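You operate a simulated robot arm through the tools that you are given. There is no shell and no other tool. Be economical: measure what you need, move in short steps, check, and stop when the job is done.

You are at the controls of a simulated robot arm. One attempt, no reset.

JOB
Put things in order on the left side of the grey press table. At the end: the black pressure gauge from the left side of the grey press table is on the brown small carton; the gold brass coupling from the left side of the grey press table stands where the red pin stood; the red pin stands where the green cup stood; the green cup stands where the black pressure gauge stood; whatever was shut is shut again. Leave all else as you found it, and nothing knocked over.

It is judged by the outcome, as a careful person would: the job done as asked, and still so three seconds after it is handed in. It fails if anything else is knocked over, pushed out of place, dropped, spilled or broken.

ROBOT AND FRAMES
A 7-joint arm with a two-finger parallel gripper, fixed in place. Base frame: the origin is at the foot of the arm, x ahead of it, y to its left, z up; the work surface is at about z = 0. Readings come in m, degrees, newtons and seconds.
With the tool pointing down near the work surface it reaches from about 0.22 to 0.58 m from the base axis. Its first joint turns from -66.0 to 66.0 degrees. Payload 2.5 kg.
The TCP is the grasp point between the finger pads, 0.023 m short of the fingertips. In the tool frame z runs along the fingers and y along their closing line. Largest opening 0.094 m; finger width 0.038, thickness 0.01; the body of the gripper, 0.054 by 0.096 m, starts 0.039 m behind the TCP.
Orientation is that of the tool frame in the base frame, as [roll, pitch, yaw] about the fixed x, y, z axes, in that order (R = Rz(yaw) Ry(pitch) Rx(roll)). With the fingers straight down and closing along the base's y, the tool's x points along the base's -x, its y along +y and its z along -z.

CONTROLS
- The arm moves only by the tool jog_arm. Its argument "rows" is one flat list of numbers, 7 for each row, row after row: the shift along the tool's x, y, z in units of 400 mm (1.0 is 400 mm), then the turn, a rotation vector about the tool's x, y, z in units of 180 degrees (1.0 is 180 degrees), then the opening in per cent of the stroke, from 0 (shut) to 100 (fully open). In form: [tx, ty, tz, wx, wy, wz, grip, tx, ty, tz, wx, wy, wz, grip, ...]. A call has 1 to 10 rows; each row is the pose to reach, as a shift and turn from the pose commanded when the call began, along the tool's axes at that moment. A call with a number of a shift or a turn outside -1 to 1 is refused whole. A row lasts 0.2 s, in which the tool goes at most 0.05 m and 8.6 degrees; a call with a longer step from one row to the next is refused whole, and so is a gripper value outside its range. Where a pose cannot be reached the arm comes as near as it can. A force on the tool above 40 N (or 10 N above the force at the start of the call, whichever is more), or a blocked arm, ends the call early, and 0.2 s more pass. The fingers move at their own pace (about 0.108 m/s each) and stop on an object; they squeeze with about 38 N. The grip force told is the motor's: it shows also when the fingers shut on nothing. Time passes only in rows, and 0.2 s behind the last, so rows that repeat a pose let the fingers close. The reply holds the time, the measured pose of the TCP, the force on the tool along the base axes, the opening and the grip force, in the units named above and with some noise.
- Cameras (640 x 400 px; columns grow to the right, rows downward): "scene" is fixed at [0.092, -0.376, 0.5526]; the picture's right is [0.99, -0.11, 0.00], its down [-0.06, -0.52, -0.85] and it looks along [0.09, 0.85, -0.52] (base axes); focal length 320 px, centre (320, 200). "wrist" rides on the gripper at [-0.039, 0, -0.044] in the tool frame; the picture's right is [0.00, -1.00, 0.00], its down [0.97, 0.00, -0.24] and it looks along [0.24, 0.00, 0.97] (tool axes); focal length 218 px, centre (320, 200).
- snapshot(camera): a new picture of that camera. The clock stands still meanwhile.
- probe_pixels(camera, pixels): there is no depth. For up to 12 entries [column, row, z] of the newest picture of that camera ("zoom" is the newest enlarged one), the place [x, y] in the base frame at which the ray of that pixel passes the height z, good to about 0.002 m, but the place of the scene camera against the robot may be out by one fixed shift of up to 0.025 m in any direction. The clock stands still meanwhile.
- inspect(camera, box): a new picture of the part [left, top, right, bottom] of that camera's present view, enlarged. The clock stands still meanwhile.
- close_job(): hands the job in; it is judged then, once.

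Keep the steps short. Do not move on a guess: measure, check each grasp and each placing, and mend mistakes. In all there are 80 turns and 54 pictures (those below and enlarged ones count). Leave the gripper open and the arm clear of the work at the hand-in unless told otherwise, and finish with a single line.

The tools are called by a JSON object that holds its "method" and its "body". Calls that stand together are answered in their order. jog_arm: Moves the arm, as the interface text tells. Its arguments: {"type":"object","properties":{"rows":{"type":"array","items":{"type":"number"}}},"required":["rows"]} The other tools are called the same way: snapshot (camera) takes a picture; probe_pixels (camera, pixels) gives the place at which the rays of pixels pass given heights; inspect (camera, box) takes an enlarged picture of a part of a camera's view; close_job () hands the job in.

At the start:

```text
time: 0.0
eef_pos: [0.3476, 0.3046, 0.324]
tool_rot: [-180.0, 0.0, 180.0]
contact_force: [0.0, -0.4, -0.1]
grip_width: 0.0942
grasp_force: 0.0
```

scene: 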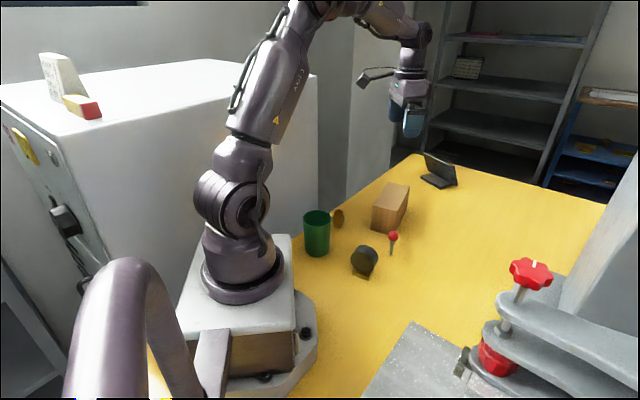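
wrist: 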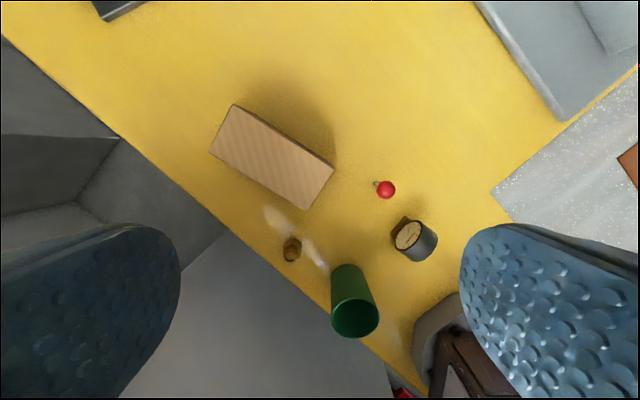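

I begin by enlarging both views around the small objects, to see their shapes before measuring.

{"method": "inspect", "body": {"camera": "scene", "box": [290, 140, 470, 290]}}

{"method": "inspect", "body": {"camera": "wrist", "box": [200, 90, 480, 350]}}

```text
2.67 times, centred on (380, 215) of scene
```

zoom: 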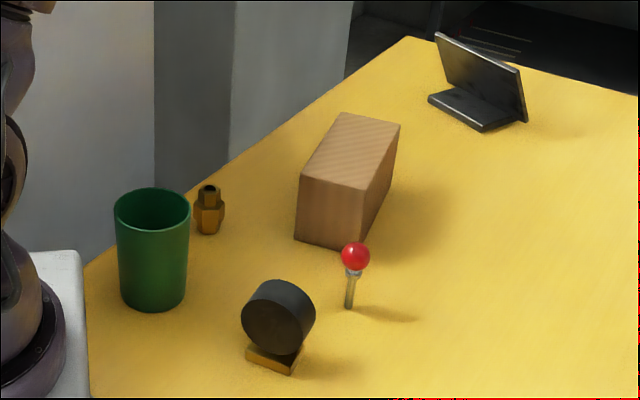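

```text
1.54 times, centred on (340, 220) of wrist
```

zoom: 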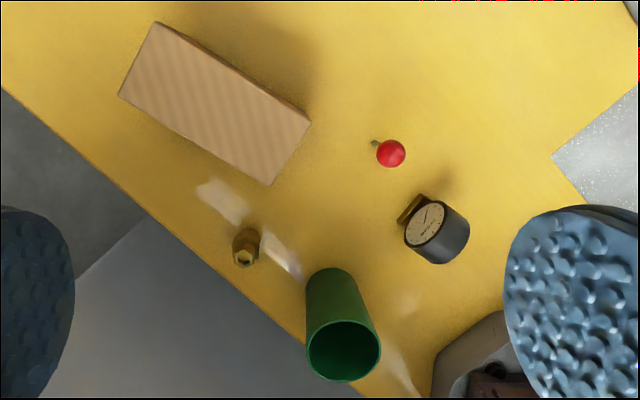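

Next: measure rough places with the wrist zoom: cup mouth (343,350) and cup foot, coupling, pin, gauge base, carton corners, at several heights.

{"method": "probe_pixels", "body": {"camera": "zoom", "pixels": [[343, 350, 0.09], [328, 285, 0.0], [246, 258, 0.04], [252, 240, 0.0], [374, 143, 0.0], [391, 153, 0.05], [408, 210, 0.0], [440, 230, 0.04], [155, 22, 0.07], [310, 120, 0.07], [270, 185, 0.07], [118, 95, 0.07]]}}

{"method": "probe_pixels", "body": {"camera": "scene", "pixels": [[392, 254, 0], [317, 250, 0], [338, 226, 0], [361, 277, 0], [374, 229, 0], [396, 233, 0], [405, 185, 0.07], [385, 183, 0.07], [372, 207, 0.07], [395, 209, 0.07]]}}

```text
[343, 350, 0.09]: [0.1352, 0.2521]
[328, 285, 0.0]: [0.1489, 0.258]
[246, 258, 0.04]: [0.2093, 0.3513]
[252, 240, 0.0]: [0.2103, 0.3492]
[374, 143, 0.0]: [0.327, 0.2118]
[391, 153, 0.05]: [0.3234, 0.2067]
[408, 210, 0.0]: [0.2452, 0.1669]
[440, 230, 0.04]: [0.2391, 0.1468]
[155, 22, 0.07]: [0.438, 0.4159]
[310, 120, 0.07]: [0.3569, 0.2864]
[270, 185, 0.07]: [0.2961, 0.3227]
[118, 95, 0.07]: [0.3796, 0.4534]
```

```text
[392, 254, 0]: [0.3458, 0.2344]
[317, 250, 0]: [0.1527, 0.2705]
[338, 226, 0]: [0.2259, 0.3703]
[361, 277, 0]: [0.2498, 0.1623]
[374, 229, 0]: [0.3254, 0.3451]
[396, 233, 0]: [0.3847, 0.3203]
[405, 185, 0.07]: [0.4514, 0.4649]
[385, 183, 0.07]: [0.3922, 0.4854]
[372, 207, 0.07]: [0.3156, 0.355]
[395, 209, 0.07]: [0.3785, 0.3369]
```

The wrist probes put the gauge near (0.24,0.155), the cup near (0.145,0.255), the pin near (0.327,0.21), and the coupling near (0.21,0.35). The scene camera is off by about (0.017,0.022). I move above the gauge at z≈0.22 for a close view.

{"method": "jog_arm", "body": {"rows": [0.05, -0.0725, 0.05, 0, 0, 0, 100, 0.1, -0.145, 0.1, 0, 0, 0, 100, 0.15, -0.2175, 0.15, 0, 0, 0, 100, 0.2, -0.29, 0.2, 0, 0, 0, 100, 0.25, -0.3625, 0.25, 0, 0, 0, 100, 0.25, -0.3625, 0.25, 0, 0, 0, 100]}}

{"method": "snapshot", "body": {"camera": "wrist"}}

```text
time: 1.4
eef_pos: [0.2472, 0.1585, 0.2212]
tool_rot: [180.0, 0.1, 179.9]
contact_force: [1.1, 0.5, -0.1]
grip_width: 0.094
grasp_force: 0.0
```

```text
49 pictures are left
```

wrist: 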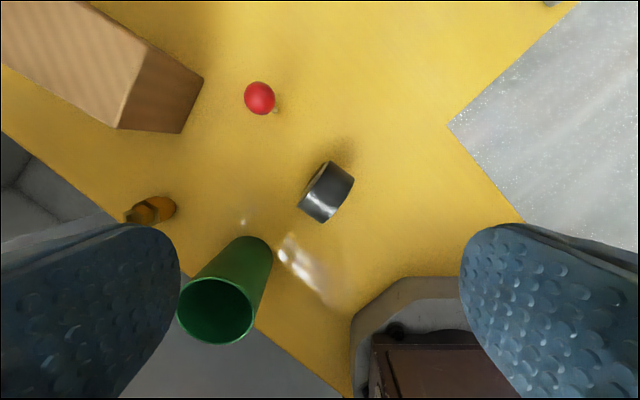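

The gauge is at about (326,192), seen nearly from above. I enlarge it.

{"method": "inspect", "body": {"camera": "wrist", "box": [246, 142, 406, 242]}}

{"method": "probe_pixels", "body": {"camera": "wrist", "pixels": [[332, 161, 0.06], [354, 181, 0.06], [324, 223, 0.06], [299, 204, 0.06], [179, 133, 0.0], [120, 128, 0.07], [204, 77, 0.07], [216, 311, 0.09], [258, 238, 0.0], [275, 112, 0], [172, 207, 0.0], [132, 213, 0.04]]}}

```text
4.00 times, centred on (326, 192) of wrist
```

zoom: 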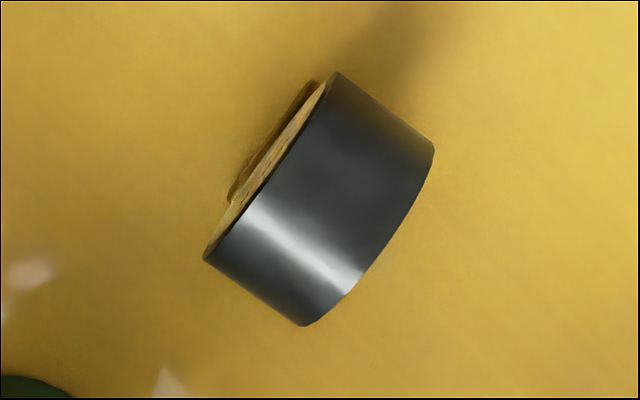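

```text
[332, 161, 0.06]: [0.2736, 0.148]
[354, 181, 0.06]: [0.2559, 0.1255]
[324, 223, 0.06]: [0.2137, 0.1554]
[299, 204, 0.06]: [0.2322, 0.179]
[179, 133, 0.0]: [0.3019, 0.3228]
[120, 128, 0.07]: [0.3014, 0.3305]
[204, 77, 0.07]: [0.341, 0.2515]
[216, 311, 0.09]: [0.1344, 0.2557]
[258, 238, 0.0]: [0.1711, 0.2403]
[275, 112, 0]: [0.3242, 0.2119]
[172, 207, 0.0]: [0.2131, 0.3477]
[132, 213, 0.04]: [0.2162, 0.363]
```

The gauge is a disc about 32 mm thick and about 56 mm across. Its axis runs at about 54° (face toward +x,+y) and its centre is about (0.240,0.151). The carton is 0.08 high with its top centre about (0.368,0.367) and its long axis at 57°. I turn the tool 35.6° to line up with the gauge, and go lower and to its side for a profile view.

{"method": "jog_arm", "body": {"rows": [-0.0165, -0.0182, 0.0455, 0, 0, 0.0396, 100, -0.033, -0.0364, 0.091, 0, 0, 0.0792, 100, -0.0495, -0.0546, 0.1365, 0, 0, 0.1188, 100, -0.066, -0.0728, 0.182, 0, 0, 0.1584, 100, -0.0825, -0.091, 0.2275, 0, 0, 0.198, 100, -0.0825, -0.091, 0.2275, 0, 0, 0.198, 100]}}

{"method": "snapshot", "body": {"camera": "wrist"}}

```text
time: 2.8
eef_pos: [0.2818, 0.1249, 0.1331]
tool_rot: [-179.9, 0.0, 144.2]
contact_force: [-0.5, 0.1, 0.5]
grip_width: 0.0939
grasp_force: 0.0
```

```text
47 pictures are left
```

wrist: 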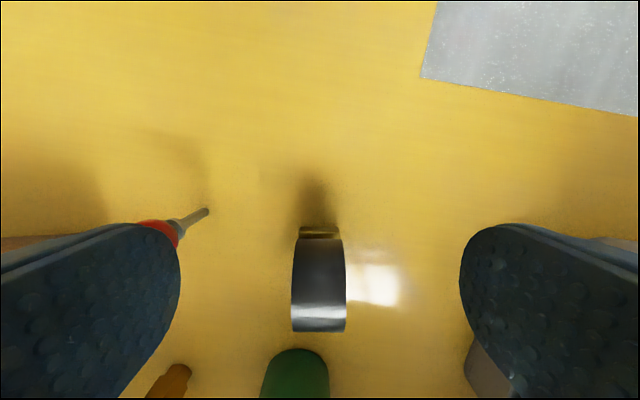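

The profile view is well lined up. The gauge spans columns 292–346 around the finger centre at 320, and its base (299–340) stays within the disc's thickness. I measure its extents along the view.

{"method": "probe_pixels", "body": {"camera": "wrist", "pixels": [[319, 227, 0.0], [319, 238, 0.0], [319, 331, 0.06], [319, 331, 0.07], [319, 331, 0.05], [292, 290, 0.06], [346, 290, 0.06], [208, 210, 0.0], [299, 229, 0], [340, 229, 0], [319, 240, 0.035]]}}

```text
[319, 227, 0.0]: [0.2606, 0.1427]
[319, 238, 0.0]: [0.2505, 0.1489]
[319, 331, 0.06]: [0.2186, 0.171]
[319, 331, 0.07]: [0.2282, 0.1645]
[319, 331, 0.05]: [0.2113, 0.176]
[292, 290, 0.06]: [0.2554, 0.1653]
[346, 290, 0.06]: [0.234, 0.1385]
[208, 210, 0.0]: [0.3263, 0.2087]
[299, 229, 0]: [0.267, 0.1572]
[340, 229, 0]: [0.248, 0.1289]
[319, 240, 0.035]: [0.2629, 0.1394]
```

The gauge centre is about 48 mm ahead along tool x, at z≈0.05, with its top near 0.078. I go forward, then straight down to TCP z≈0.048, keeping the fingers open.

{"method": "jog_arm", "body": {"rows": [0.0595, 0, 0, 0, 0, 0, 100, 0.119, 0, 0, 0, 0, 0, 100, 0.119, 0, 0.07, 0, 0, 0, 100, 0.119, 0, 0.14, 0, 0, 0, 100, 0.119, 0, 0.2125, 0, 0, 0, 100, 0.119, 0, 0.2125, 0, 0, 0, 100]}}

{"method": "snapshot", "body": {"camera": "wrist"}}

{"method": "inspect", "body": {"camera": "scene", "box": [290, 180, 450, 300]}}

```text
time: 4.2
eef_pos: [0.2436, 0.1536, 0.0489]
tool_rot: [179.9, 0.0, 144.2]
contact_force: [-0.5, -1.1, -0.8]
grip_width: 0.0941
grasp_force: 0.0
```

```text
46 pictures are left
```

wrist: 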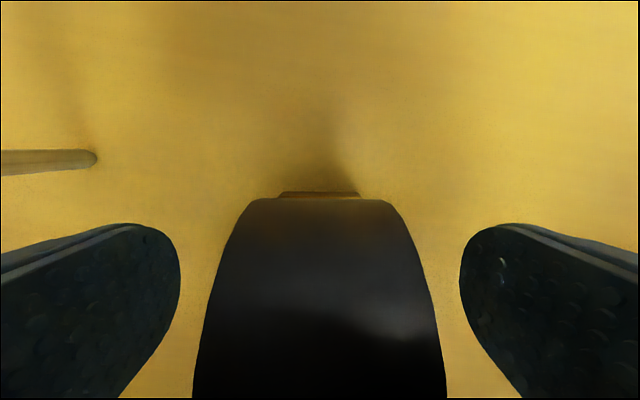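

```text
3.33 times, centred on (370, 240) of scene
```

zoom: 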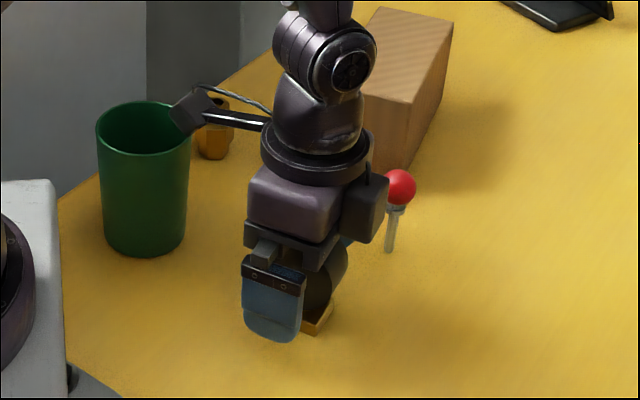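

The gauge is centred between the fingers. I check its place along tool x with the base edge at row 192.

{"method": "probe_pixels", "body": {"camera": "wrist", "pixels": [[319, 192, 0.0], [319, 200, 0.05], [280, 194, 0.0], [358, 194, 0.0]]}}

```text
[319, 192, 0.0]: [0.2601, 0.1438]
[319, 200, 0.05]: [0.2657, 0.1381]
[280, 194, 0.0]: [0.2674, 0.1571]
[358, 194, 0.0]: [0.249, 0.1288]
```

The base edge is 19 mm and the disc edge 27 mm from the TCP, so the TCP is over the gauge centre. The gauge spot is (0.2436,0.1536). I close the fingers.

{"method": "jog_arm", "body": {"rows": [0, 0, 0, 0, 0, 0, 70, 0, 0, 0, 0, 0, 0, 40, 0, 0, 0, 0, 0, 0, 10, 0, 0, 0, 0, 0, 0, 0, 0, 0, 0, 0, 0, 0, 0]}}

```text
time: 5.4
eef_pos: [0.2442, 0.1527, 0.0484]
tool_rot: [180.0, 0.0, 144.4]
contact_force: [-0.4, 0.2, 0.1]
grip_width: 0.0297
grasp_force: 38.2
```

It is held at 29.7 mm. I lift straight up by 0.15 m.

{"method": "jog_arm", "body": {"rows": [0, 0, -0.05, 0, 0, 0, 0, 0, 0, -0.15, 0, 0, 0, 0, 0, 0, -0.25, 0, 0, 0, 0, 0, 0, -0.375, 0, 0, 0, 0, 0, 0, -0.375, 0, 0, 0, 0]}}

{"method": "snapshot", "body": {"camera": "scene"}}

```text
time: 6.6
eef_pos: [0.2423, 0.1515, 0.1954]
tool_rot: [-179.9, 0.0, 144.4]
contact_force: [-0.2, -0.2, 0.4]
grip_width: 0.0001
grasp_force: 38.0
```

```text
44 pictures are left
```

scene: 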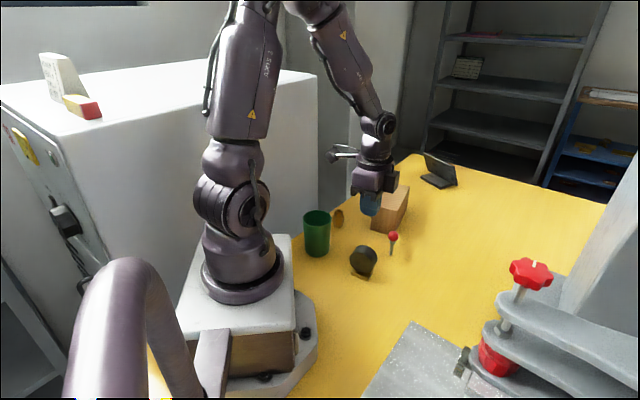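

The gripper reads 0.0001, so the gauge slipped out and is still standing. I look from above to see its present state.

{"method": "snapshot", "body": {"camera": "wrist"}}

{"method": "inspect", "body": {"camera": "scene", "box": [300, 190, 430, 290]}}

```text
43 pictures are left
```

wrist: 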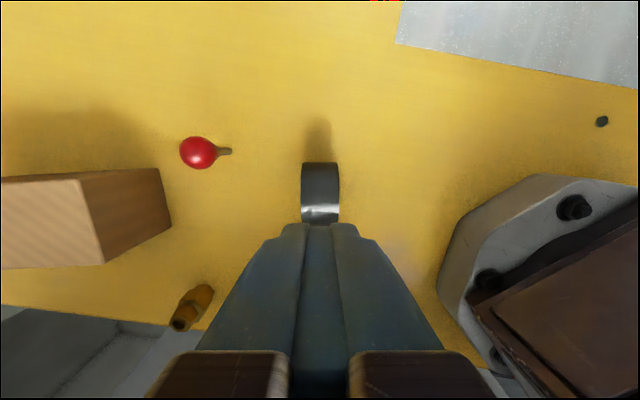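

```text
4.00 times, centred on (365, 240) of scene
```

zoom: 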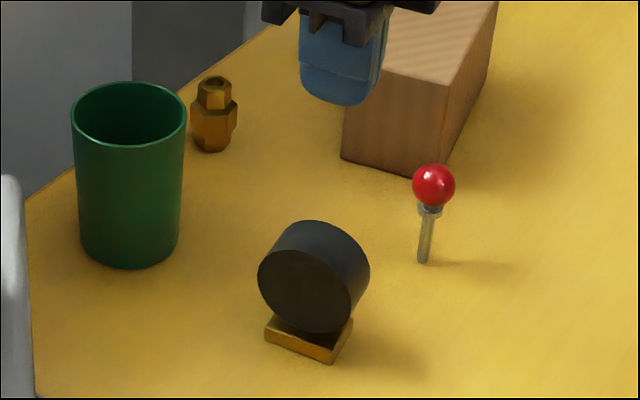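

The gauge is upright in the same place and orientation. I'll grip it again slightly lower (z≈0.044), then lift very slowly by a few millimetres and read the force and width.

{"method": "jog_arm", "body": {"rows": [0, 0, 0, 0, 0, 0, 100, 0, 0, 0, 0, 0, 0, 100, 0, 0, 0, 0, 0, 0, 100, 0, 0, 0.1, 0, 0, 0, 100, 0, 0, 0.2, 0, 0, 0, 100, 0, 0, 0.3, 0, 0, 0, 100, 0, 0, 0.3775, 0, 0, 0, 100, 0, 0, 0.3775, 0, 0, 0, 50, 0, 0, 0.3775, 0, 0, 0, 0, 0, 0, 0.3775, 0, 0, 0, 0]}}

{"method": "jog_arm", "body": {"rows": [0, 0, 0, 0, 0, 0, 0, 0, 0, -0.002, 0, 0, 0, 0, 0, 0, -0.004, 0, 0, 0, 0, 0, 0, -0.006, 0, 0, 0, 0, 0, 0, -0.008, 0, 0, 0, 0, 0, 0, -0.01, 0, 0, 0, 0, 0, 0, -0.012, 0, 0, 0, 0]}}

{"method": "snapshot", "body": {"camera": "wrist"}}

```text
time: 8.8
eef_pos: [0.2393, 0.1544, 0.0479]
tool_rot: [179.9, 0.0, 144.4]
contact_force: [0.2, 0.1, 0.0]
grip_width: 0.0302
grasp_force: 37.9
```

```text
time: 10.4
eef_pos: [0.2432, 0.151, 0.0511]
tool_rot: [-179.9, 0.0, 144.5]
contact_force: [-0.1, -0.2, -2.2]
grip_width: 0.03
grasp_force: 38.3
```

```text
41 pictures are left
```

wrist: 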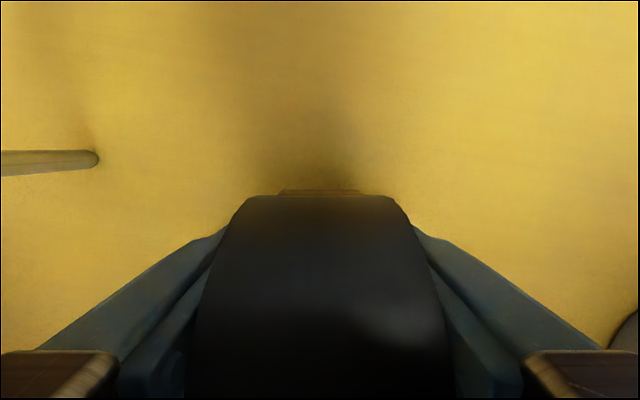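

A load of -2.2 N shows and the width holds at 30 mm. I keep lifting slowly by another 20 mm and check from the scene camera.

{"method": "jog_arm", "body": {"rows": [0, 0, -0.005, 0, 0, 0, 0, 0, 0, -0.01, 0, 0, 0, 0, 0, 0, -0.015, 0, 0, 0, 0, 0, 0, -0.02, 0, 0, 0, 0, 0, 0, -0.025, 0, 0, 0, 0, 0, 0, -0.03, 0, 0, 0, 0, 0, 0, -0.035, 0, 0, 0, 0, 0, 0, -0.04, 0, 0, 0, 0, 0, 0, -0.045, 0, 0, 0, 0, 0, 0, -0.05, 0, 0, 0, 0]}}

{"method": "inspect", "body": {"camera": "scene", "box": [300, 190, 430, 290]}}

```text
time: 12.6
eef_pos: [0.2421, 0.1507, 0.0713]
tool_rot: [180.0, 0.0, 144.4]
contact_force: [-0.5, -0.3, -2.3]
grip_width: 0.0299
grasp_force: 37.9
```

```text
4.00 times, centred on (365, 240) of scene
```

zoom: 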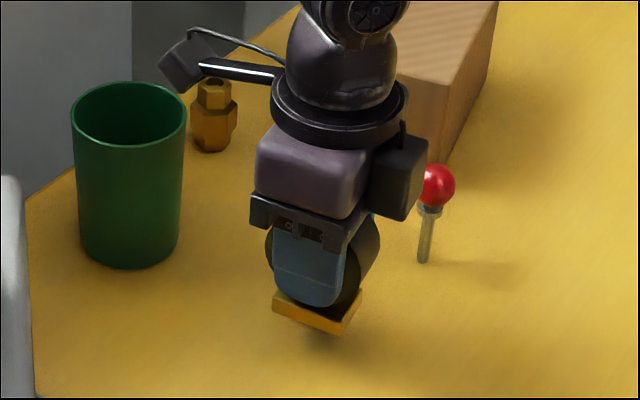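

The gauge is carried now, so the earlier slip came from lifting too fast. I continue gently, at about 8 mm per row.

{"method": "jog_arm", "body": {"rows": [0, 0, -0.01, 0, 0, 0, 0, 0, 0, -0.025, 0, 0, 0, 0, 0, 0, -0.045, 0, 0, 0, 0, 0, 0, -0.07, 0, 0, 0, 0, 0, 0, -0.095, 0, 0, 0, 0, 0, 0, -0.12, 0, 0, 0, 0, 0, 0, -0.145, 0, 0, 0, 0, 0, 0, -0.17, 0, 0, 0, 0, 0, 0, -0.19, 0, 0, 0, 0, 0, 0, -0.205, 0, 0, 0, 0]}}

{"method": "inspect", "body": {"camera": "scene", "box": [300, 170, 430, 270]}}

{"method": "snapshot", "body": {"camera": "wrist"}}

```text
time: 14.8
eef_pos: [0.2415, 0.151, 0.1547]
tool_rot: [180.0, 0.0, 144.4]
contact_force: [-0.2, -0.2, -2.6]
grip_width: 0.03
grasp_force: 38.2
```

```text
4.00 times, centred on (365, 220) of scene
```

zoom: 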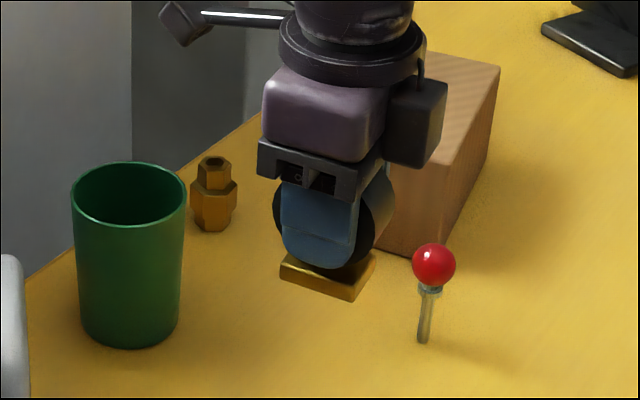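

```text
38 pictures are left
```

wrist: 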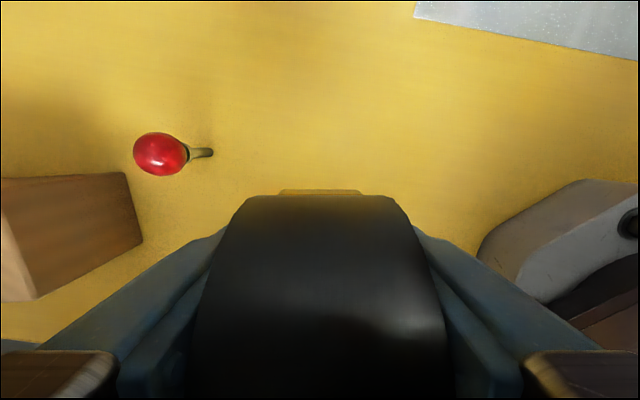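

The grip is stable (base edge still at row 190). I carry it gently to the carton centre (0.368,0.367), rising another 20 mm on the way, in two calls.

{"method": "jog_arm", "body": {"rows": [0.0009, 0.01, -0.006, 0, 0, 0, 0, 0.0033, 0.035, -0.015, 0, 0, 0, 0, 0.007, 0.075, -0.025, 0, 0, 0, 0, 0.0112, 0.12, -0.035, 0, 0, 0, 0, 0.0154, 0.165, -0.043, 0, 0, 0, 0, 0.0196, 0.21, -0.05, 0, 0, 0, 0, 0.0233, 0.25, -0.05, 0, 0, 0, 0, 0.0261, 0.28, -0.05, 0, 0, 0, 0, 0.028, 0.3, -0.05, 0, 0, 0, 0, 0.0289, 0.31, -0.05, 0, 0, 0, 0]}}

{"method": "jog_arm", "body": {"rows": [0.0009, 0.01, 0, 0, 0, 0, 0, 0.0033, 0.035, 0, 0, 0, 0, 0, 0.007, 0.075, 0, 0, 0, 0, 0, 0.0112, 0.12, 0, 0, 0, 0, 0, 0.0154, 0.165, 0, 0, 0, 0, 0, 0.0196, 0.21, 0, 0, 0, 0, 0, 0.0233, 0.25, 0, 0, 0, 0, 0, 0.0261, 0.28, 0, 0, 0, 0, 0, 0.028, 0.3, 0, 0, 0, 0, 0, 0.0289, 0.31, 0, 0, 0, 0, 0]}}

{"method": "snapshot", "body": {"camera": "wrist"}}

{"method": "inspect", "body": {"camera": "scene", "box": [320, 110, 480, 230]}}

```text
time: 17.0
eef_pos: [0.3073, 0.259, 0.1753]
tool_rot: [179.9, 0.1, 144.4]
contact_force: [-1.4, 0.5, -2.2]
grip_width: 0.0298
grasp_force: 38.1
```

```text
time: 19.2
eef_pos: [0.3697, 0.3653, 0.1742]
tool_rot: [180.0, -0.1, 144.3]
contact_force: [-0.6, 0.2, -1.5]
grip_width: 0.0297
grasp_force: 37.8
```

```text
37 pictures are left
```

wrist: 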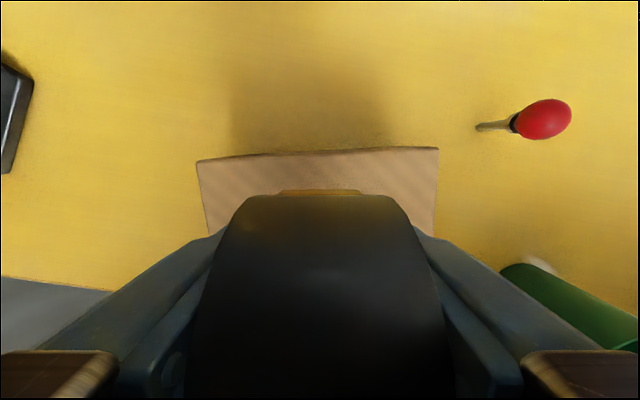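

```text
3.33 times, centred on (400, 170) of scene
```

zoom: 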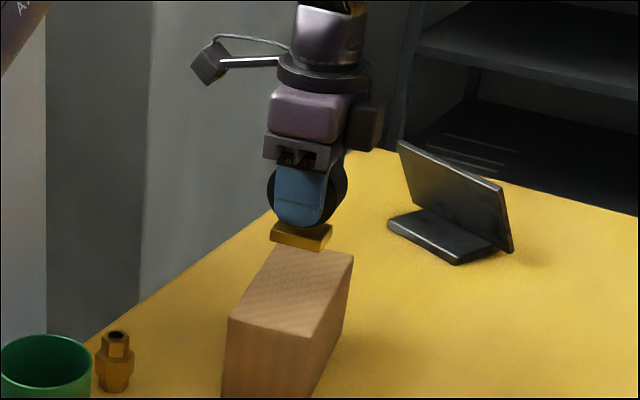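

The near carton edge runs from (197,161) to (438,148), so the gauge is centred along the length. I check its distance across the width.

{"method": "probe_pixels", "body": {"camera": "wrist", "pixels": [[318, 154, 0.08], [197, 161, 0.08], [438, 148, 0.08], [318, 154, 0.075]]}}

```text
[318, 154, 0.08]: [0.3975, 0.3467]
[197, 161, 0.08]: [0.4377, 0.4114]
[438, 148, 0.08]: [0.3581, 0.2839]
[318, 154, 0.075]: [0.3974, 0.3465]
```

It is centred on the carton (edge 33 mm away). I lower it slowly by 44 mm, to just above the top.

{"method": "jog_arm", "body": {"rows": [0, 0, 0.006, 0, 0, 0, 0, 0, 0, 0.018, 0, 0, 0, 0, 0, 0, 0.033, 0, 0, 0, 0, 0, 0, 0.05, 0, 0, 0, 0, 0, 0, 0.067, 0, 0, 0, 0, 0, 0, 0.082, 0, 0, 0, 0, 0, 0, 0.095, 0, 0, 0, 0, 0, 0, 0.103, 0, 0, 0, 0, 0, 0, 0.108, 0, 0, 0, 0, 0, 0, 0.11, 0, 0, 0, 0]}}

{"method": "inspect", "body": {"camera": "scene", "box": [350, 150, 430, 210]}}

```text
time: 21.4
eef_pos: [0.3688, 0.3654, 0.1308]
tool_rot: [179.9, -0.1, 144.4]
contact_force: [-4.8, -5.2, 16.2]
grip_width: 0.0296
grasp_force: 37.6
```

```text
6.67 times, centred on (390, 180) of scene
```

zoom: 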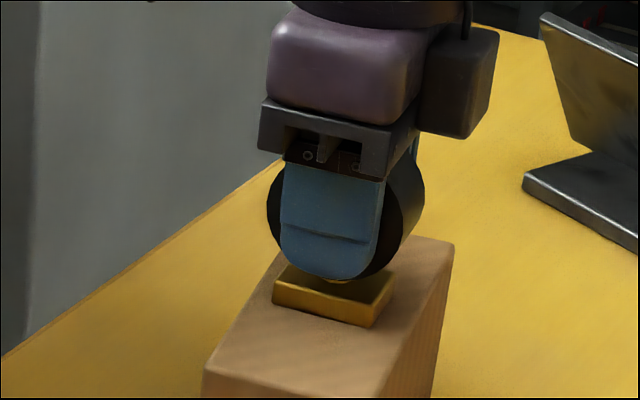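

The upward force of 16 N shows it rests on the carton. I ease up about 1 mm to unload it, then open the fingers.

{"method": "jog_arm", "body": {"rows": [0, 0, -0.002, 0, 0, 0, 0, 0, 0, -0.003, 0, 0, 0, 0, 0, 0, -0.003, 0, 0, 0, 40, 0, 0, -0.003, 0, 0, 0, 60, 0, 0, -0.003, 0, 0, 0, 80, 0, 0, -0.003, 0, 0, 0, 100, 0, 0, -0.003, 0, 0, 0, 100]}}

{"method": "snapshot", "body": {"camera": "wrist"}}

```text
time: 23.0
eef_pos: [0.3693, 0.3655, 0.1303]
tool_rot: [-179.9, 0.0, 144.4]
contact_force: [1.2, -0.3, 1.2]
grip_width: 0.094
grasp_force: 0.0
```

```text
34 pictures are left
```

wrist: 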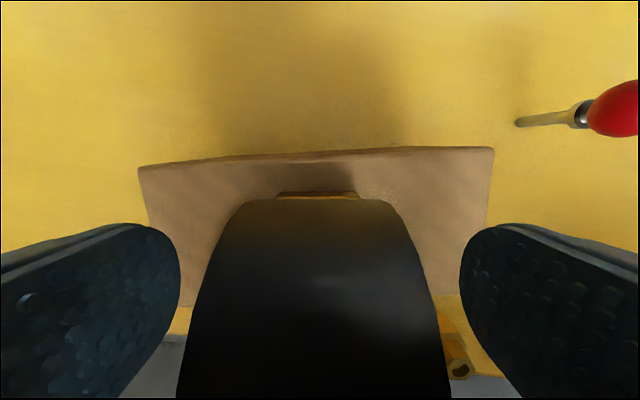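

The gauge stands centred on the carton. I raise the arm clear and travel over toward the cup, estimated at (0.139,0.253) with its mouth at z≈0.095.

{"method": "jog_arm", "body": {"rows": [0, 0, -0.08, 0, 0, 0, 100, 0, 0, -0.2, 0, 0, 0, 100, 0, 0, -0.32, 0, 0, 0, 100, 0.03, -0.094, -0.34, 0, 0, 0, 100, 0.06, -0.188, -0.33, 0, 0, 0, 100, 0.09, -0.282, -0.3, 0, 0, 0, 100, 0.12, -0.376, -0.26, 0, 0, 0, 100, 0.15, -0.47, -0.21, 0, 0, 0, 100, 0.178, -0.5625, -0.175, 0, 0, 0, 100, 0.178, -0.5625, -0.175, 0, 0, 0, 100]}}

{"method": "snapshot", "body": {"camera": "wrist"}}

{"method": "snapshot", "body": {"camera": "scene"}}

```text
time: 25.2
eef_pos: [0.1786, 0.2263, 0.1988]
tool_rot: [179.9, 0.0, 144.5]
contact_force: [-0.4, -0.7, 0.9]
grip_width: 0.094
grasp_force: 0.0
```

```text
33 pictures are left
```

wrist: 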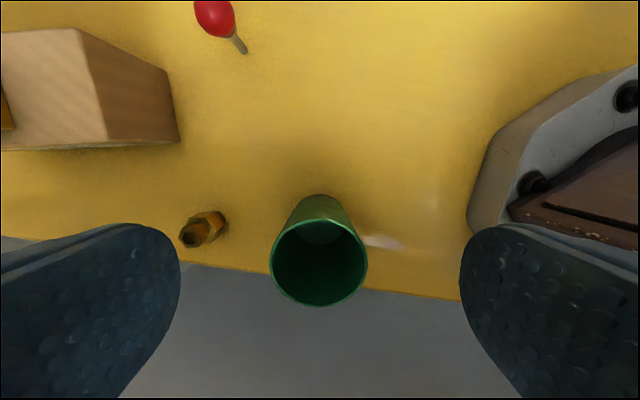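

```text
32 pictures are left
```

scene: 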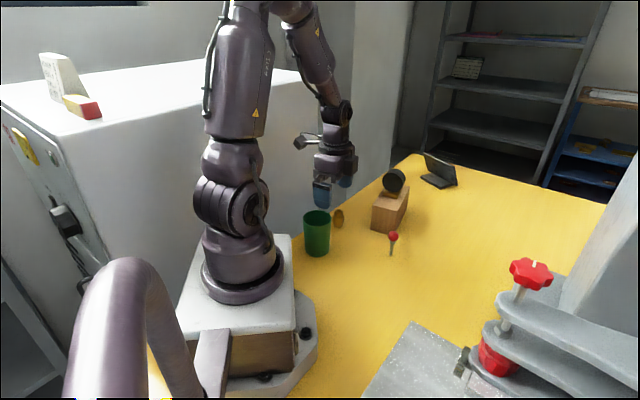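

The cup is empty and centred at column 319. I measure the mouth (rows 218–306) and the foot edge (row 195).

{"method": "probe_pixels", "body": {"camera": "wrist", "pixels": [[319, 218, 0.095], [319, 307, 0.095], [270, 258, 0.095], [367, 258, 0.095], [319, 195, 0.0], [290, 212, 0], [351, 212, 0], [243, 53, 0.0], [224, 215, 0.0], [190, 235, 0.04]]}}

```text
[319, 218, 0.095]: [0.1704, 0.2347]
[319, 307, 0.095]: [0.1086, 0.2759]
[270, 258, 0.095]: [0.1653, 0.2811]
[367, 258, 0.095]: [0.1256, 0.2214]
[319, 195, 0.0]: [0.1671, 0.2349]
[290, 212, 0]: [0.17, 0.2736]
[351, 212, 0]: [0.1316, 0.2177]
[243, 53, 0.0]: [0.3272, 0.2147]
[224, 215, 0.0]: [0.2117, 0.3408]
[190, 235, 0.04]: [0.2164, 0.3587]
```

The cup centre is (0.1395,0.2547) and it is about 72 mm wide, so it fits the opening. I move 48 mm along tool x and go down to z≈0.068, so the gripper body stays above the rim, then look.

{"method": "jog_arm", "body": {"rows": [0.06, 0, 0, 0, 0, 0, 100, 0.12, 0, 0, 0, 0, 0, 100, 0.12, 0, 0.1, 0, 0, 0, 100, 0.12, 0, 0.2, 0, 0, 0, 100, 0.12, 0, 0.28, 0, 0, 0, 100, 0.12, 0, 0.3275, 0, 0, 0, 100, 0.12, 0, 0.3275, 0, 0, 0, 100]}}

{"method": "snapshot", "body": {"camera": "wrist"}}

{"method": "inspect", "body": {"camera": "scene", "box": [270, 170, 400, 270]}}

```text
time: 26.8
eef_pos: [0.1428, 0.2533, 0.0699]
tool_rot: [180.0, 0.0, 144.3]
contact_force: [-0.6, 0.4, 0.0]
grip_width: 0.0944
grasp_force: 0.0
```

```text
31 pictures are left
```

wrist: 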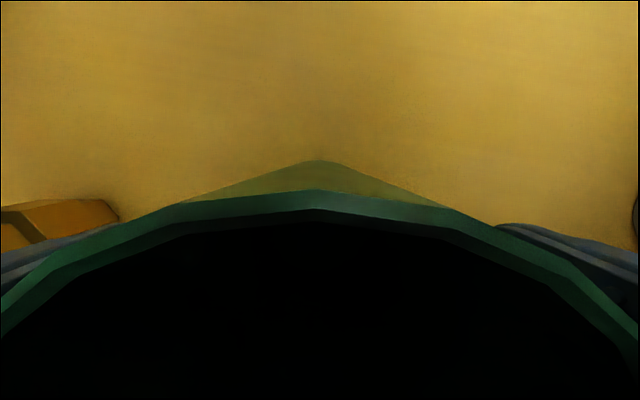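

```text
4.00 times, centred on (335, 220) of scene
```

zoom: 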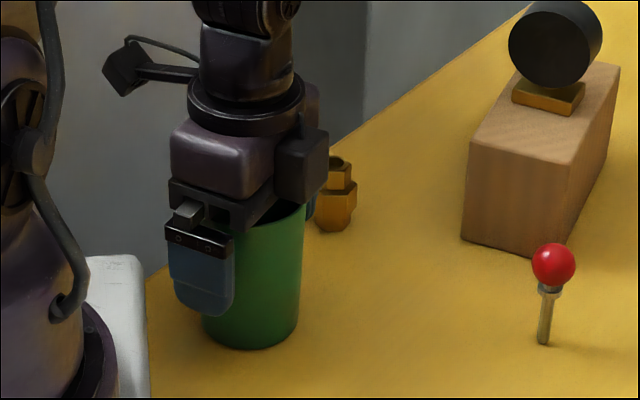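

The fingers straddle the cup symmetrically. I close and lift slowly by 10 mm.

{"method": "jog_arm", "body": {"rows": [0, 0, 0, 0, 0, 0, 75, 0, 0, 0, 0, 0, 0, 60, 0, 0, 0, 0, 0, 0, 60, 0, 0, -0.002, 0, 0, 0, 60, 0, 0, -0.005, 0, 0, 0, 60, 0, 0, -0.01, 0, 0, 0, 60, 0, 0, -0.015, 0, 0, 0, 60, 0, 0, -0.02, 0, 0, 0, 60, 0, 0, -0.025, 0, 0, 0, 60]}}

{"method": "inspect", "body": {"camera": "scene", "box": [270, 170, 400, 270]}}

```text
time: 28.8
eef_pos: [0.1405, 0.2527, 0.0797]
tool_rot: [-180.0, 0.0, 144.5]
contact_force: [-1.0, 0.2, -0.8]
grip_width: 0.0704
grasp_force: 38.4
```

```text
4.00 times, centred on (335, 220) of scene
```

zoom: 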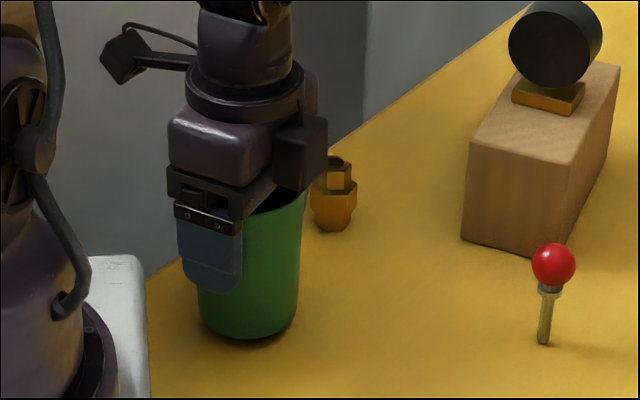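

The cup is held (70.4 mm) and lifted. I carry it gently to the gauge's old spot (0.2436,0.1536), 30 mm higher.

{"method": "jog_arm", "body": {"rows": [-0.01, -0.0015, -0.015, 0, 0, 0, 60, -0.035, -0.0052, -0.035, 0, 0, 0, 60, -0.075, -0.0111, -0.055, 0, 0, 0, 60, -0.12, -0.0178, -0.07, 0, 0, 0, 60, -0.165, -0.0245, -0.075, 0, 0, 0, 60, -0.21, -0.0311, -0.075, 0, 0, 0, 60, -0.255, -0.0378, -0.075, 0, 0, 0, 60, -0.295, -0.0437, -0.075, 0, 0, 0, 60, -0.33, -0.049, -0.075, 0, 0, 0, 60, -0.354, -0.0525, -0.075, 0, 0, 0, 60]}}

{"method": "jog_arm", "body": {"rows": [0, 0, 0.008, 0, 0, 0, 60, 0, 0, 0.022, 0, 0, 0, 60, 0, 0, 0.04, 0, 0, 0, 60, 0, 0, 0.058, 0, 0, 0, 60, 0, 0, 0.072, 0, 0, 0, 60, 0, 0, 0.082, 0, 0, 0, 60, 0, 0, 0.088, 0, 0, 0, 60, 0, 0, 0.092, 0, 0, 0, 60]}}

{"method": "inspect", "body": {"camera": "scene", "box": [300, 200, 430, 300]}}

```text
time: 31.0
eef_pos: [0.2422, 0.153, 0.1088]
tool_rot: [179.8, 0.0, 144.4]
contact_force: [-0.3, 0.1, 0.0]
grip_width: 0.0703
grasp_force: 38.1
```

```text
time: 32.8
eef_pos: [0.2433, 0.1534, 0.0719]
tool_rot: [179.9, 0.0, 144.4]
contact_force: [0.5, 0.6, -0.7]
grip_width: 0.0702
grasp_force: 37.7
```

```text
4.00 times, centred on (365, 250) of scene
```

zoom: 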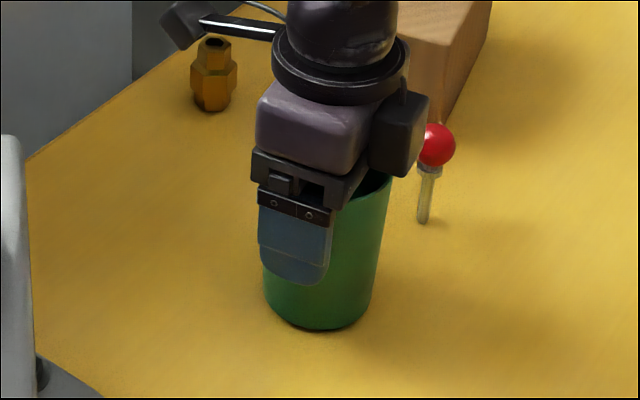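

About 3 mm remain (gripped at z 0.0699). I lower that last bit slowly and open.

{"method": "jog_arm", "body": {"rows": [0, 0, 0.003, 0, 0, 0, 60, 0, 0, 0.006, 0, 0, 0, 60, 0, 0, 0.008, 0, 0, 0, 60, 0, 0, 0.008, 0, 0, 0, 60, 0, 0, 0.008, 0, 0, 0, 80, 0, 0, 0.008, 0, 0, 0, 90, 0, 0, 0.008, 0, 0, 0, 100, 0, 0, 0.008, 0, 0, 0, 100]}}

{"method": "inspect", "body": {"camera": "scene", "box": [300, 200, 430, 300]}}

```text
time: 34.6
eef_pos: [0.2432, 0.1533, 0.0682]
tool_rot: [179.9, 0.1, 144.4]
contact_force: [0.1, -0.4, 0.3]
grip_width: 0.0942
grasp_force: 0.2
```

```text
4.00 times, centred on (365, 250) of scene
```

zoom: 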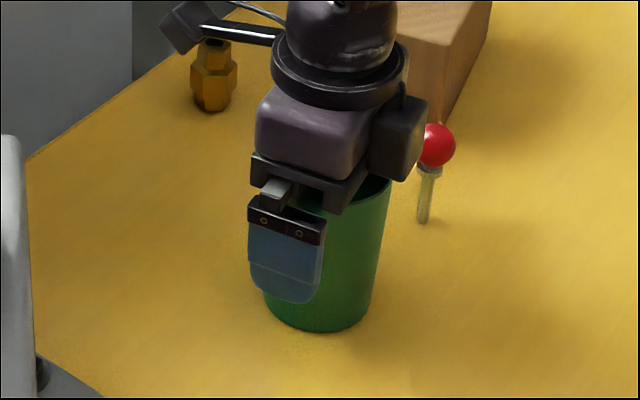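

The cup stands on the gauge's spot. I rise clear and move to a viewing pose beside the pin.

{"method": "jog_arm", "body": {"rows": [0, 0, -0.04, 0, 0, 0, 100, 0, 0, -0.12, 0, 0, 0, 100, 0, 0, -0.22, 0, 0, 0, 100, 0, 0, -0.31, 0, 0, 0, 100, -0.05, 0.06, -0.33, 0, 0, 0, 100, -0.11, 0.12, -0.32, 0, 0, 0, 100, -0.16, 0.18, -0.28, 0, 0, 0, 100, -0.21, 0.2395, -0.205, 0, 0, 0, 100, -0.21, 0.2395, -0.205, 0, 0, 0, 100]}}

{"method": "snapshot", "body": {"camera": "wrist"}}

{"method": "inspect", "body": {"camera": "scene", "box": [310, 160, 450, 290]}}

```text
time: 36.6
eef_pos: [0.3649, 0.1822, 0.1528]
tool_rot: [-179.9, 0.0, 144.3]
contact_force: [0.5, 0.4, -0.5]
grip_width: 0.0941
grasp_force: 0.1
```

```text
26 pictures are left
```

wrist: 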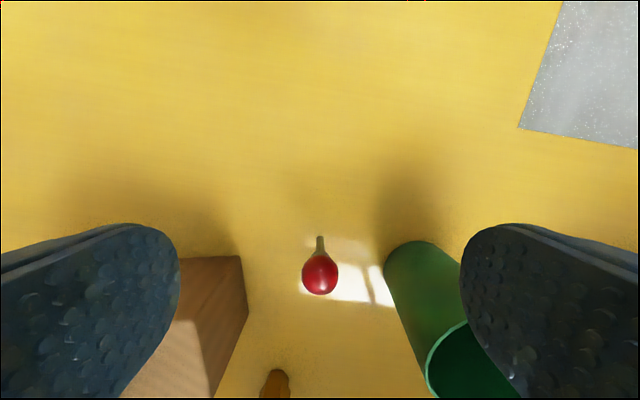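

```text
3.08 times, centred on (380, 225) of scene
```

zoom: 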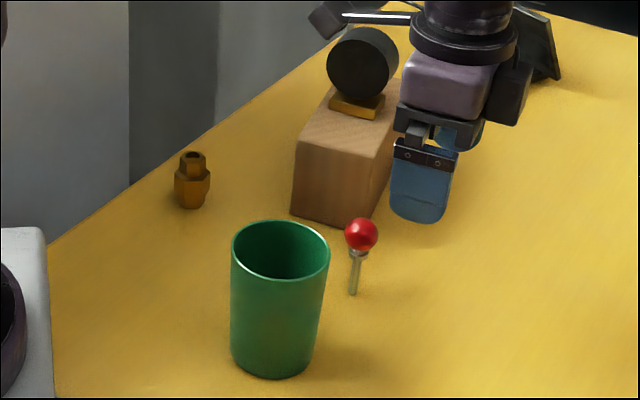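

The pin is centred at column 320: foot at row 237, ball at row 275. I measure the foot and the ball.

{"method": "probe_pixels", "body": {"camera": "wrist", "pixels": [[320, 238, 0.0], [320, 275, 0.04], [320, 275, 0.05], [320, 275, 0.06], [302, 275, 0.05], [338, 275, 0.05], [320, 294, 0.05], [243, 257, 0.0]]}}

{"method": "inspect", "body": {"camera": "wrist", "box": [272, 225, 368, 305]}}

```text
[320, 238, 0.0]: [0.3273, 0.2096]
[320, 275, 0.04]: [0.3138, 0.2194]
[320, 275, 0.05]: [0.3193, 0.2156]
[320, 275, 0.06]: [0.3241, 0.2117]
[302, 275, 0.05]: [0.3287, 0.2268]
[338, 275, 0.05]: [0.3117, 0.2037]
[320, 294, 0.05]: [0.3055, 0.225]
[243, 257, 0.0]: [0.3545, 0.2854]
```

```text
5.00 times, centred on (320, 265) of wrist
```

zoom: 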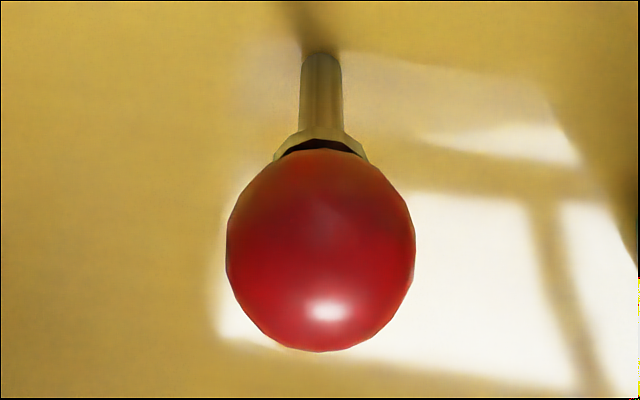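

The foot is at about (0.326,0.2105), and the ball is 27 mm across, centred at z≈0.063. The cup is close by, so I narrow the opening to 60 % before lowering. I move over the pin, go down to z≈0.063, and look.

{"method": "jog_arm", "body": {"rows": [0, 0, 0, 0, 0, 0, 60, 0.06, 0, 0, 0, 0, 0, 60, 0.12, 0, 0, 0, 0, 0, 60, 0.12, 0, 0.08, 0, 0, 0, 60, 0.12, 0, 0.16, 0, 0, 0, 60, 0.12, 0, 0.2, 0, 0, 0, 60, 0.12, 0, 0.2245, 0, 0, 0, 60, 0.12, 0, 0.2245, 0, 0, 0, 60]}}

{"method": "snapshot", "body": {"camera": "wrist"}}

{"method": "inspect", "body": {"camera": "scene", "box": [340, 190, 440, 270]}}

```text
time: 38.4
eef_pos: [0.3281, 0.2098, 0.0612]
tool_rot: [179.9, 0.0, 144.4]
contact_force: [-1.4, 0.5, -0.3]
grip_width: 0.0564
grasp_force: 0.1
```

```text
23 pictures are left
```

wrist: 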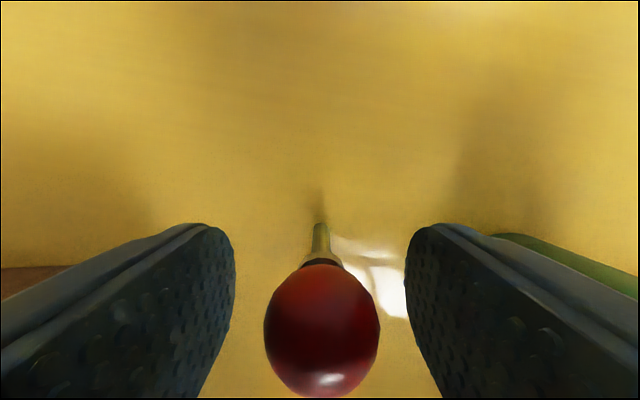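

```text
5.00 times, centred on (390, 230) of scene
```

zoom: 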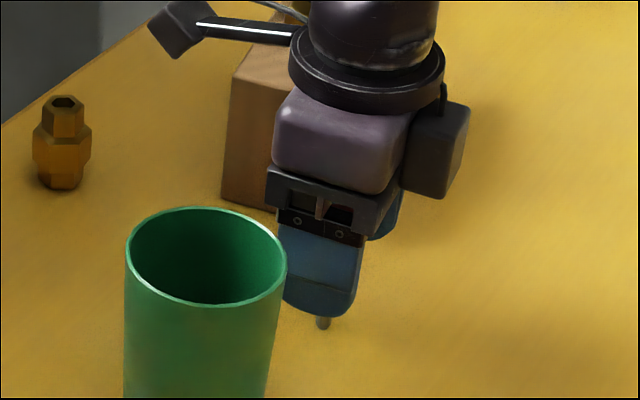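

The ball is between the pads at (321,331); the TCP would be at row 314. I check the offset with probes.

{"method": "probe_pixels", "body": {"camera": "wrist", "pixels": [[320, 226, 0.0], [321, 331, 0.06], [321, 331, 0.064], [321, 331, 0.056]]}}

```text
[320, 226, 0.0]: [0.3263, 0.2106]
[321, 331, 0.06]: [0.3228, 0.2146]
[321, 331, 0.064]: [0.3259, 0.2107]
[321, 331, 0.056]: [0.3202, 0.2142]
```

The ball centre is about 4–5 mm further along tool x. I shift by 4 mm, close gently, and take note of the readings.

{"method": "jog_arm", "body": {"rows": [0.005, 0, 0, 0, 0, 0, 60, 0.011, 0, 0, 0, 0, 0, 60, 0.011, 0, 0, 0, 0, 0, 50, 0.011, 0, 0, 0, 0, 0, 40, 0.011, 0, 0, 0, 0, 0, 32, 0.011, 0, 0, 0, 0, 0, 24, 0.011, 0, 0, 0, 0, 0, 10, 0.011, 0, 0, 0, 0, 0, 10]}}

{"method": "snapshot", "body": {"camera": "wrist"}}

```text
time: 40.2
eef_pos: [0.3249, 0.2136, 0.0614]
tool_rot: [180.0, 0.0, 144.4]
contact_force: [0.2, 0.6, 1.5]
grip_width: 0.0245
grasp_force: 37.8
```

```text
21 pictures are left
```

wrist: 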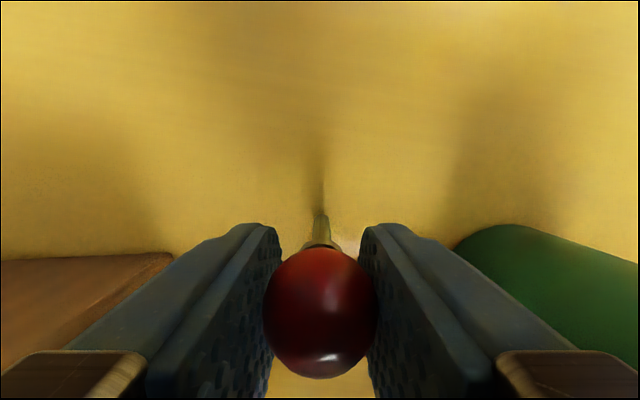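

The ball is held at 24.5 mm, centred on the TCP, so the pin spot is (0.3247,0.213). I lift slowly by about 25 mm.

{"method": "jog_arm", "body": {"rows": [0, 0, -0.002, 0, 0, 0, 10, 0, 0, -0.005, 0, 0, 0, 10, 0, 0, -0.01, 0, 0, 0, 10, 0, 0, -0.016, 0, 0, 0, 10, 0, 0, -0.024, 0, 0, 0, 10, 0, 0, -0.032, 0, 0, 0, 10, 0, 0, -0.042, 0, 0, 0, 10, 0, 0, -0.052, 0, 0, 0, 10, 0, 0, -0.06, 0, 0, 0, 10, 0, 0, -0.065, 0, 0, 0, 10]}}

{"method": "inspect", "body": {"camera": "scene", "box": [340, 170, 440, 270]}}

```text
time: 42.4
eef_pos: [0.3248, 0.2121, 0.0862]
tool_rot: [-180.0, 0.0, 144.4]
contact_force: [1.0, -0.4, -0.3]
grip_width: 0.0248
grasp_force: 38.5
```

```text
4.00 times, centred on (390, 220) of scene
```

zoom: 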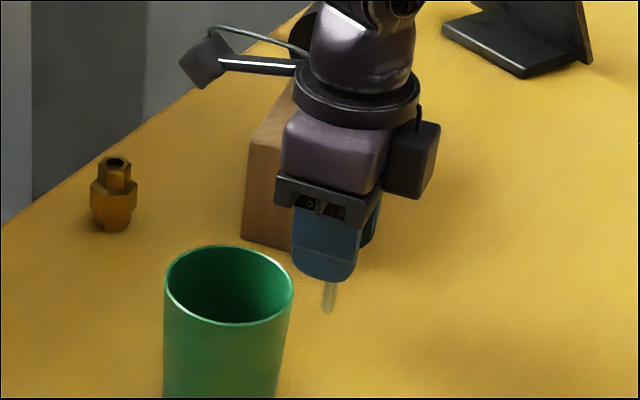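

The pin hangs straight. I carry it smoothly to the cup's old spot (0.140,0.2545), rising 30 mm, in two calls.

{"method": "jog_arm", "body": {"rows": [0.0066, -0.0028, -0.01, 0, 0, 0, 10, 0.0197, -0.0083, -0.025, 0, 0, 0, 10, 0.0437, -0.0184, -0.04, 0, 0, 0, 10, 0.0721, -0.0303, -0.055, 0, 0, 0, 10, 0.1026, -0.0431, -0.068, 0, 0, 0, 10, 0.1332, -0.056, -0.075, 0, 0, 0, 10, 0.1638, -0.0689, -0.075, 0, 0, 0, 10, 0.19, -0.0799, -0.075, 0, 0, 0, 10, 0.2097, -0.0881, -0.075, 0, 0, 0, 10, 0.2184, -0.0918, -0.075, 0, 0, 0, 10]}}

{"method": "jog_arm", "body": {"rows": [0.0066, -0.0028, 0, 0, 0, 0, 10, 0.0197, -0.0083, 0, 0, 0, 0, 10, 0.0437, -0.0184, 0, 0, 0, 0, 10, 0.0721, -0.0303, 0, 0, 0, 0, 10, 0.1026, -0.0431, 0, 0, 0, 0, 10, 0.1332, -0.056, 0, 0, 0, 0, 10, 0.1638, -0.0689, 0, 0, 0, 0, 10, 0.19, -0.0799, 0, 0, 0, 0, 10, 0.2097, -0.0881, 0, 0, 0, 0, 10, 0.2184, -0.0918, 0, 0, 0, 0, 10]}}

{"method": "inspect", "body": {"camera": "scene", "box": [270, 170, 400, 270]}}

```text
time: 44.6
eef_pos: [0.2322, 0.2348, 0.1174]
tool_rot: [-180.0, 0.0, 144.3]
contact_force: [0.0, -0.3, -0.7]
grip_width: 0.0247
grasp_force: 38.1
```

```text
time: 46.8
eef_pos: [0.1418, 0.2536, 0.1182]
tool_rot: [180.0, 0.0, 144.4]
contact_force: [0.1, 0.0, -0.4]
grip_width: 0.0245
grasp_force: 38.4
```

```text
4.00 times, centred on (335, 220) of scene
```

zoom: 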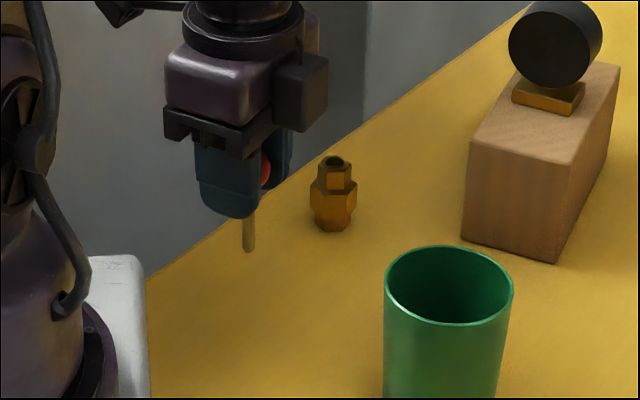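

The pin hangs vertical. It is 56 mm above where it will rest (0.14 units). I lower to about 2 mm above and check.

{"method": "jog_arm", "body": {"rows": [0, 0, 0.008, 0, 0, 0, 10, 0, 0, 0.024, 0, 0, 0, 10, 0, 0, 0.045, 0, 0, 0, 10, 0, 0, 0.068, 0, 0, 0, 10, 0, 0, 0.09, 0, 0, 0, 10, 0, 0, 0.108, 0, 0, 0, 10, 0, 0, 0.12, 0, 0, 0, 10, 0, 0, 0.128, 0, 0, 0, 10, 0, 0, 0.133, 0, 0, 0, 10, 0, 0, 0.135, 0, 0, 0, 10]}}

{"method": "snapshot", "body": {"camera": "wrist"}}

{"method": "inspect", "body": {"camera": "scene", "box": [290, 210, 370, 260]}}

```text
time: 49.0
eef_pos: [0.1398, 0.2539, 0.064]
tool_rot: [180.0, 0.0, 144.5]
contact_force: [-0.4, 0.4, -0.6]
grip_width: 0.0248
grasp_force: 37.4
```

```text
18 pictures are left
```

wrist: 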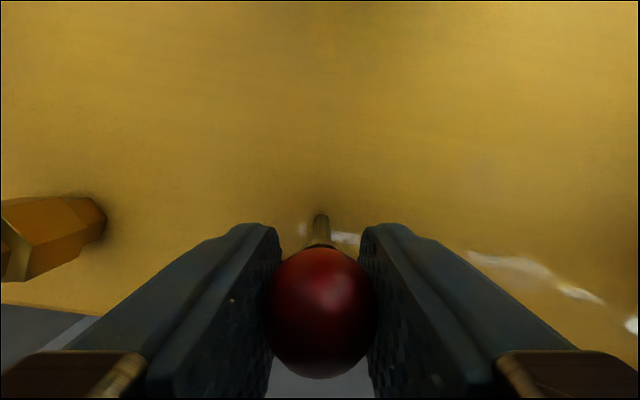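

```text
8.00 times, centred on (330, 235) of scene
```

zoom: 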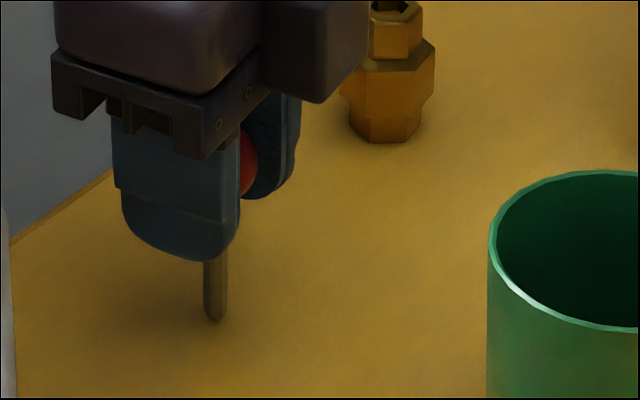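

The pin is still straight (foot at row 214, as when gripped). I lower the last 2 mm in tiny steps and read the force before opening.

{"method": "jog_arm", "body": {"rows": [0, 0, 0.001, 0, 0, 0, 10, 0, 0, 0.002, 0, 0, 0, 10, 0, 0, 0.003, 0, 0, 0, 10, 0, 0, 0.004, 0, 0, 0, 10, 0, 0, 0.005, 0, 0, 0, 10, 0, 0, 0.005, 0, 0, 0, 10]}}

```text
time: 50.4
eef_pos: [0.1408, 0.2556, 0.0618]
tool_rot: [-180.0, 0.0, 144.4]
contact_force: [-0.4, -0.2, 0.0]
grip_width: 0.0247
grasp_force: 37.7
```

The force is near zero, so the foot is at or just about at the surface. I go down half a millimetre more and read again.

{"method": "jog_arm", "body": {"rows": [0, 0, 0.0006, 0, 0, 0, 10, 0, 0, 0.0012, 0, 0, 0, 10, 0, 0, 0.0012, 0, 0, 0, 10]}}

```text
time: 51.2
eef_pos: [0.1404, 0.254, 0.0618]
tool_rot: [179.9, 0.1, 144.3]
contact_force: [-1.9, 0.9, 10.9]
grip_width: 0.0246
grasp_force: 37.9
```

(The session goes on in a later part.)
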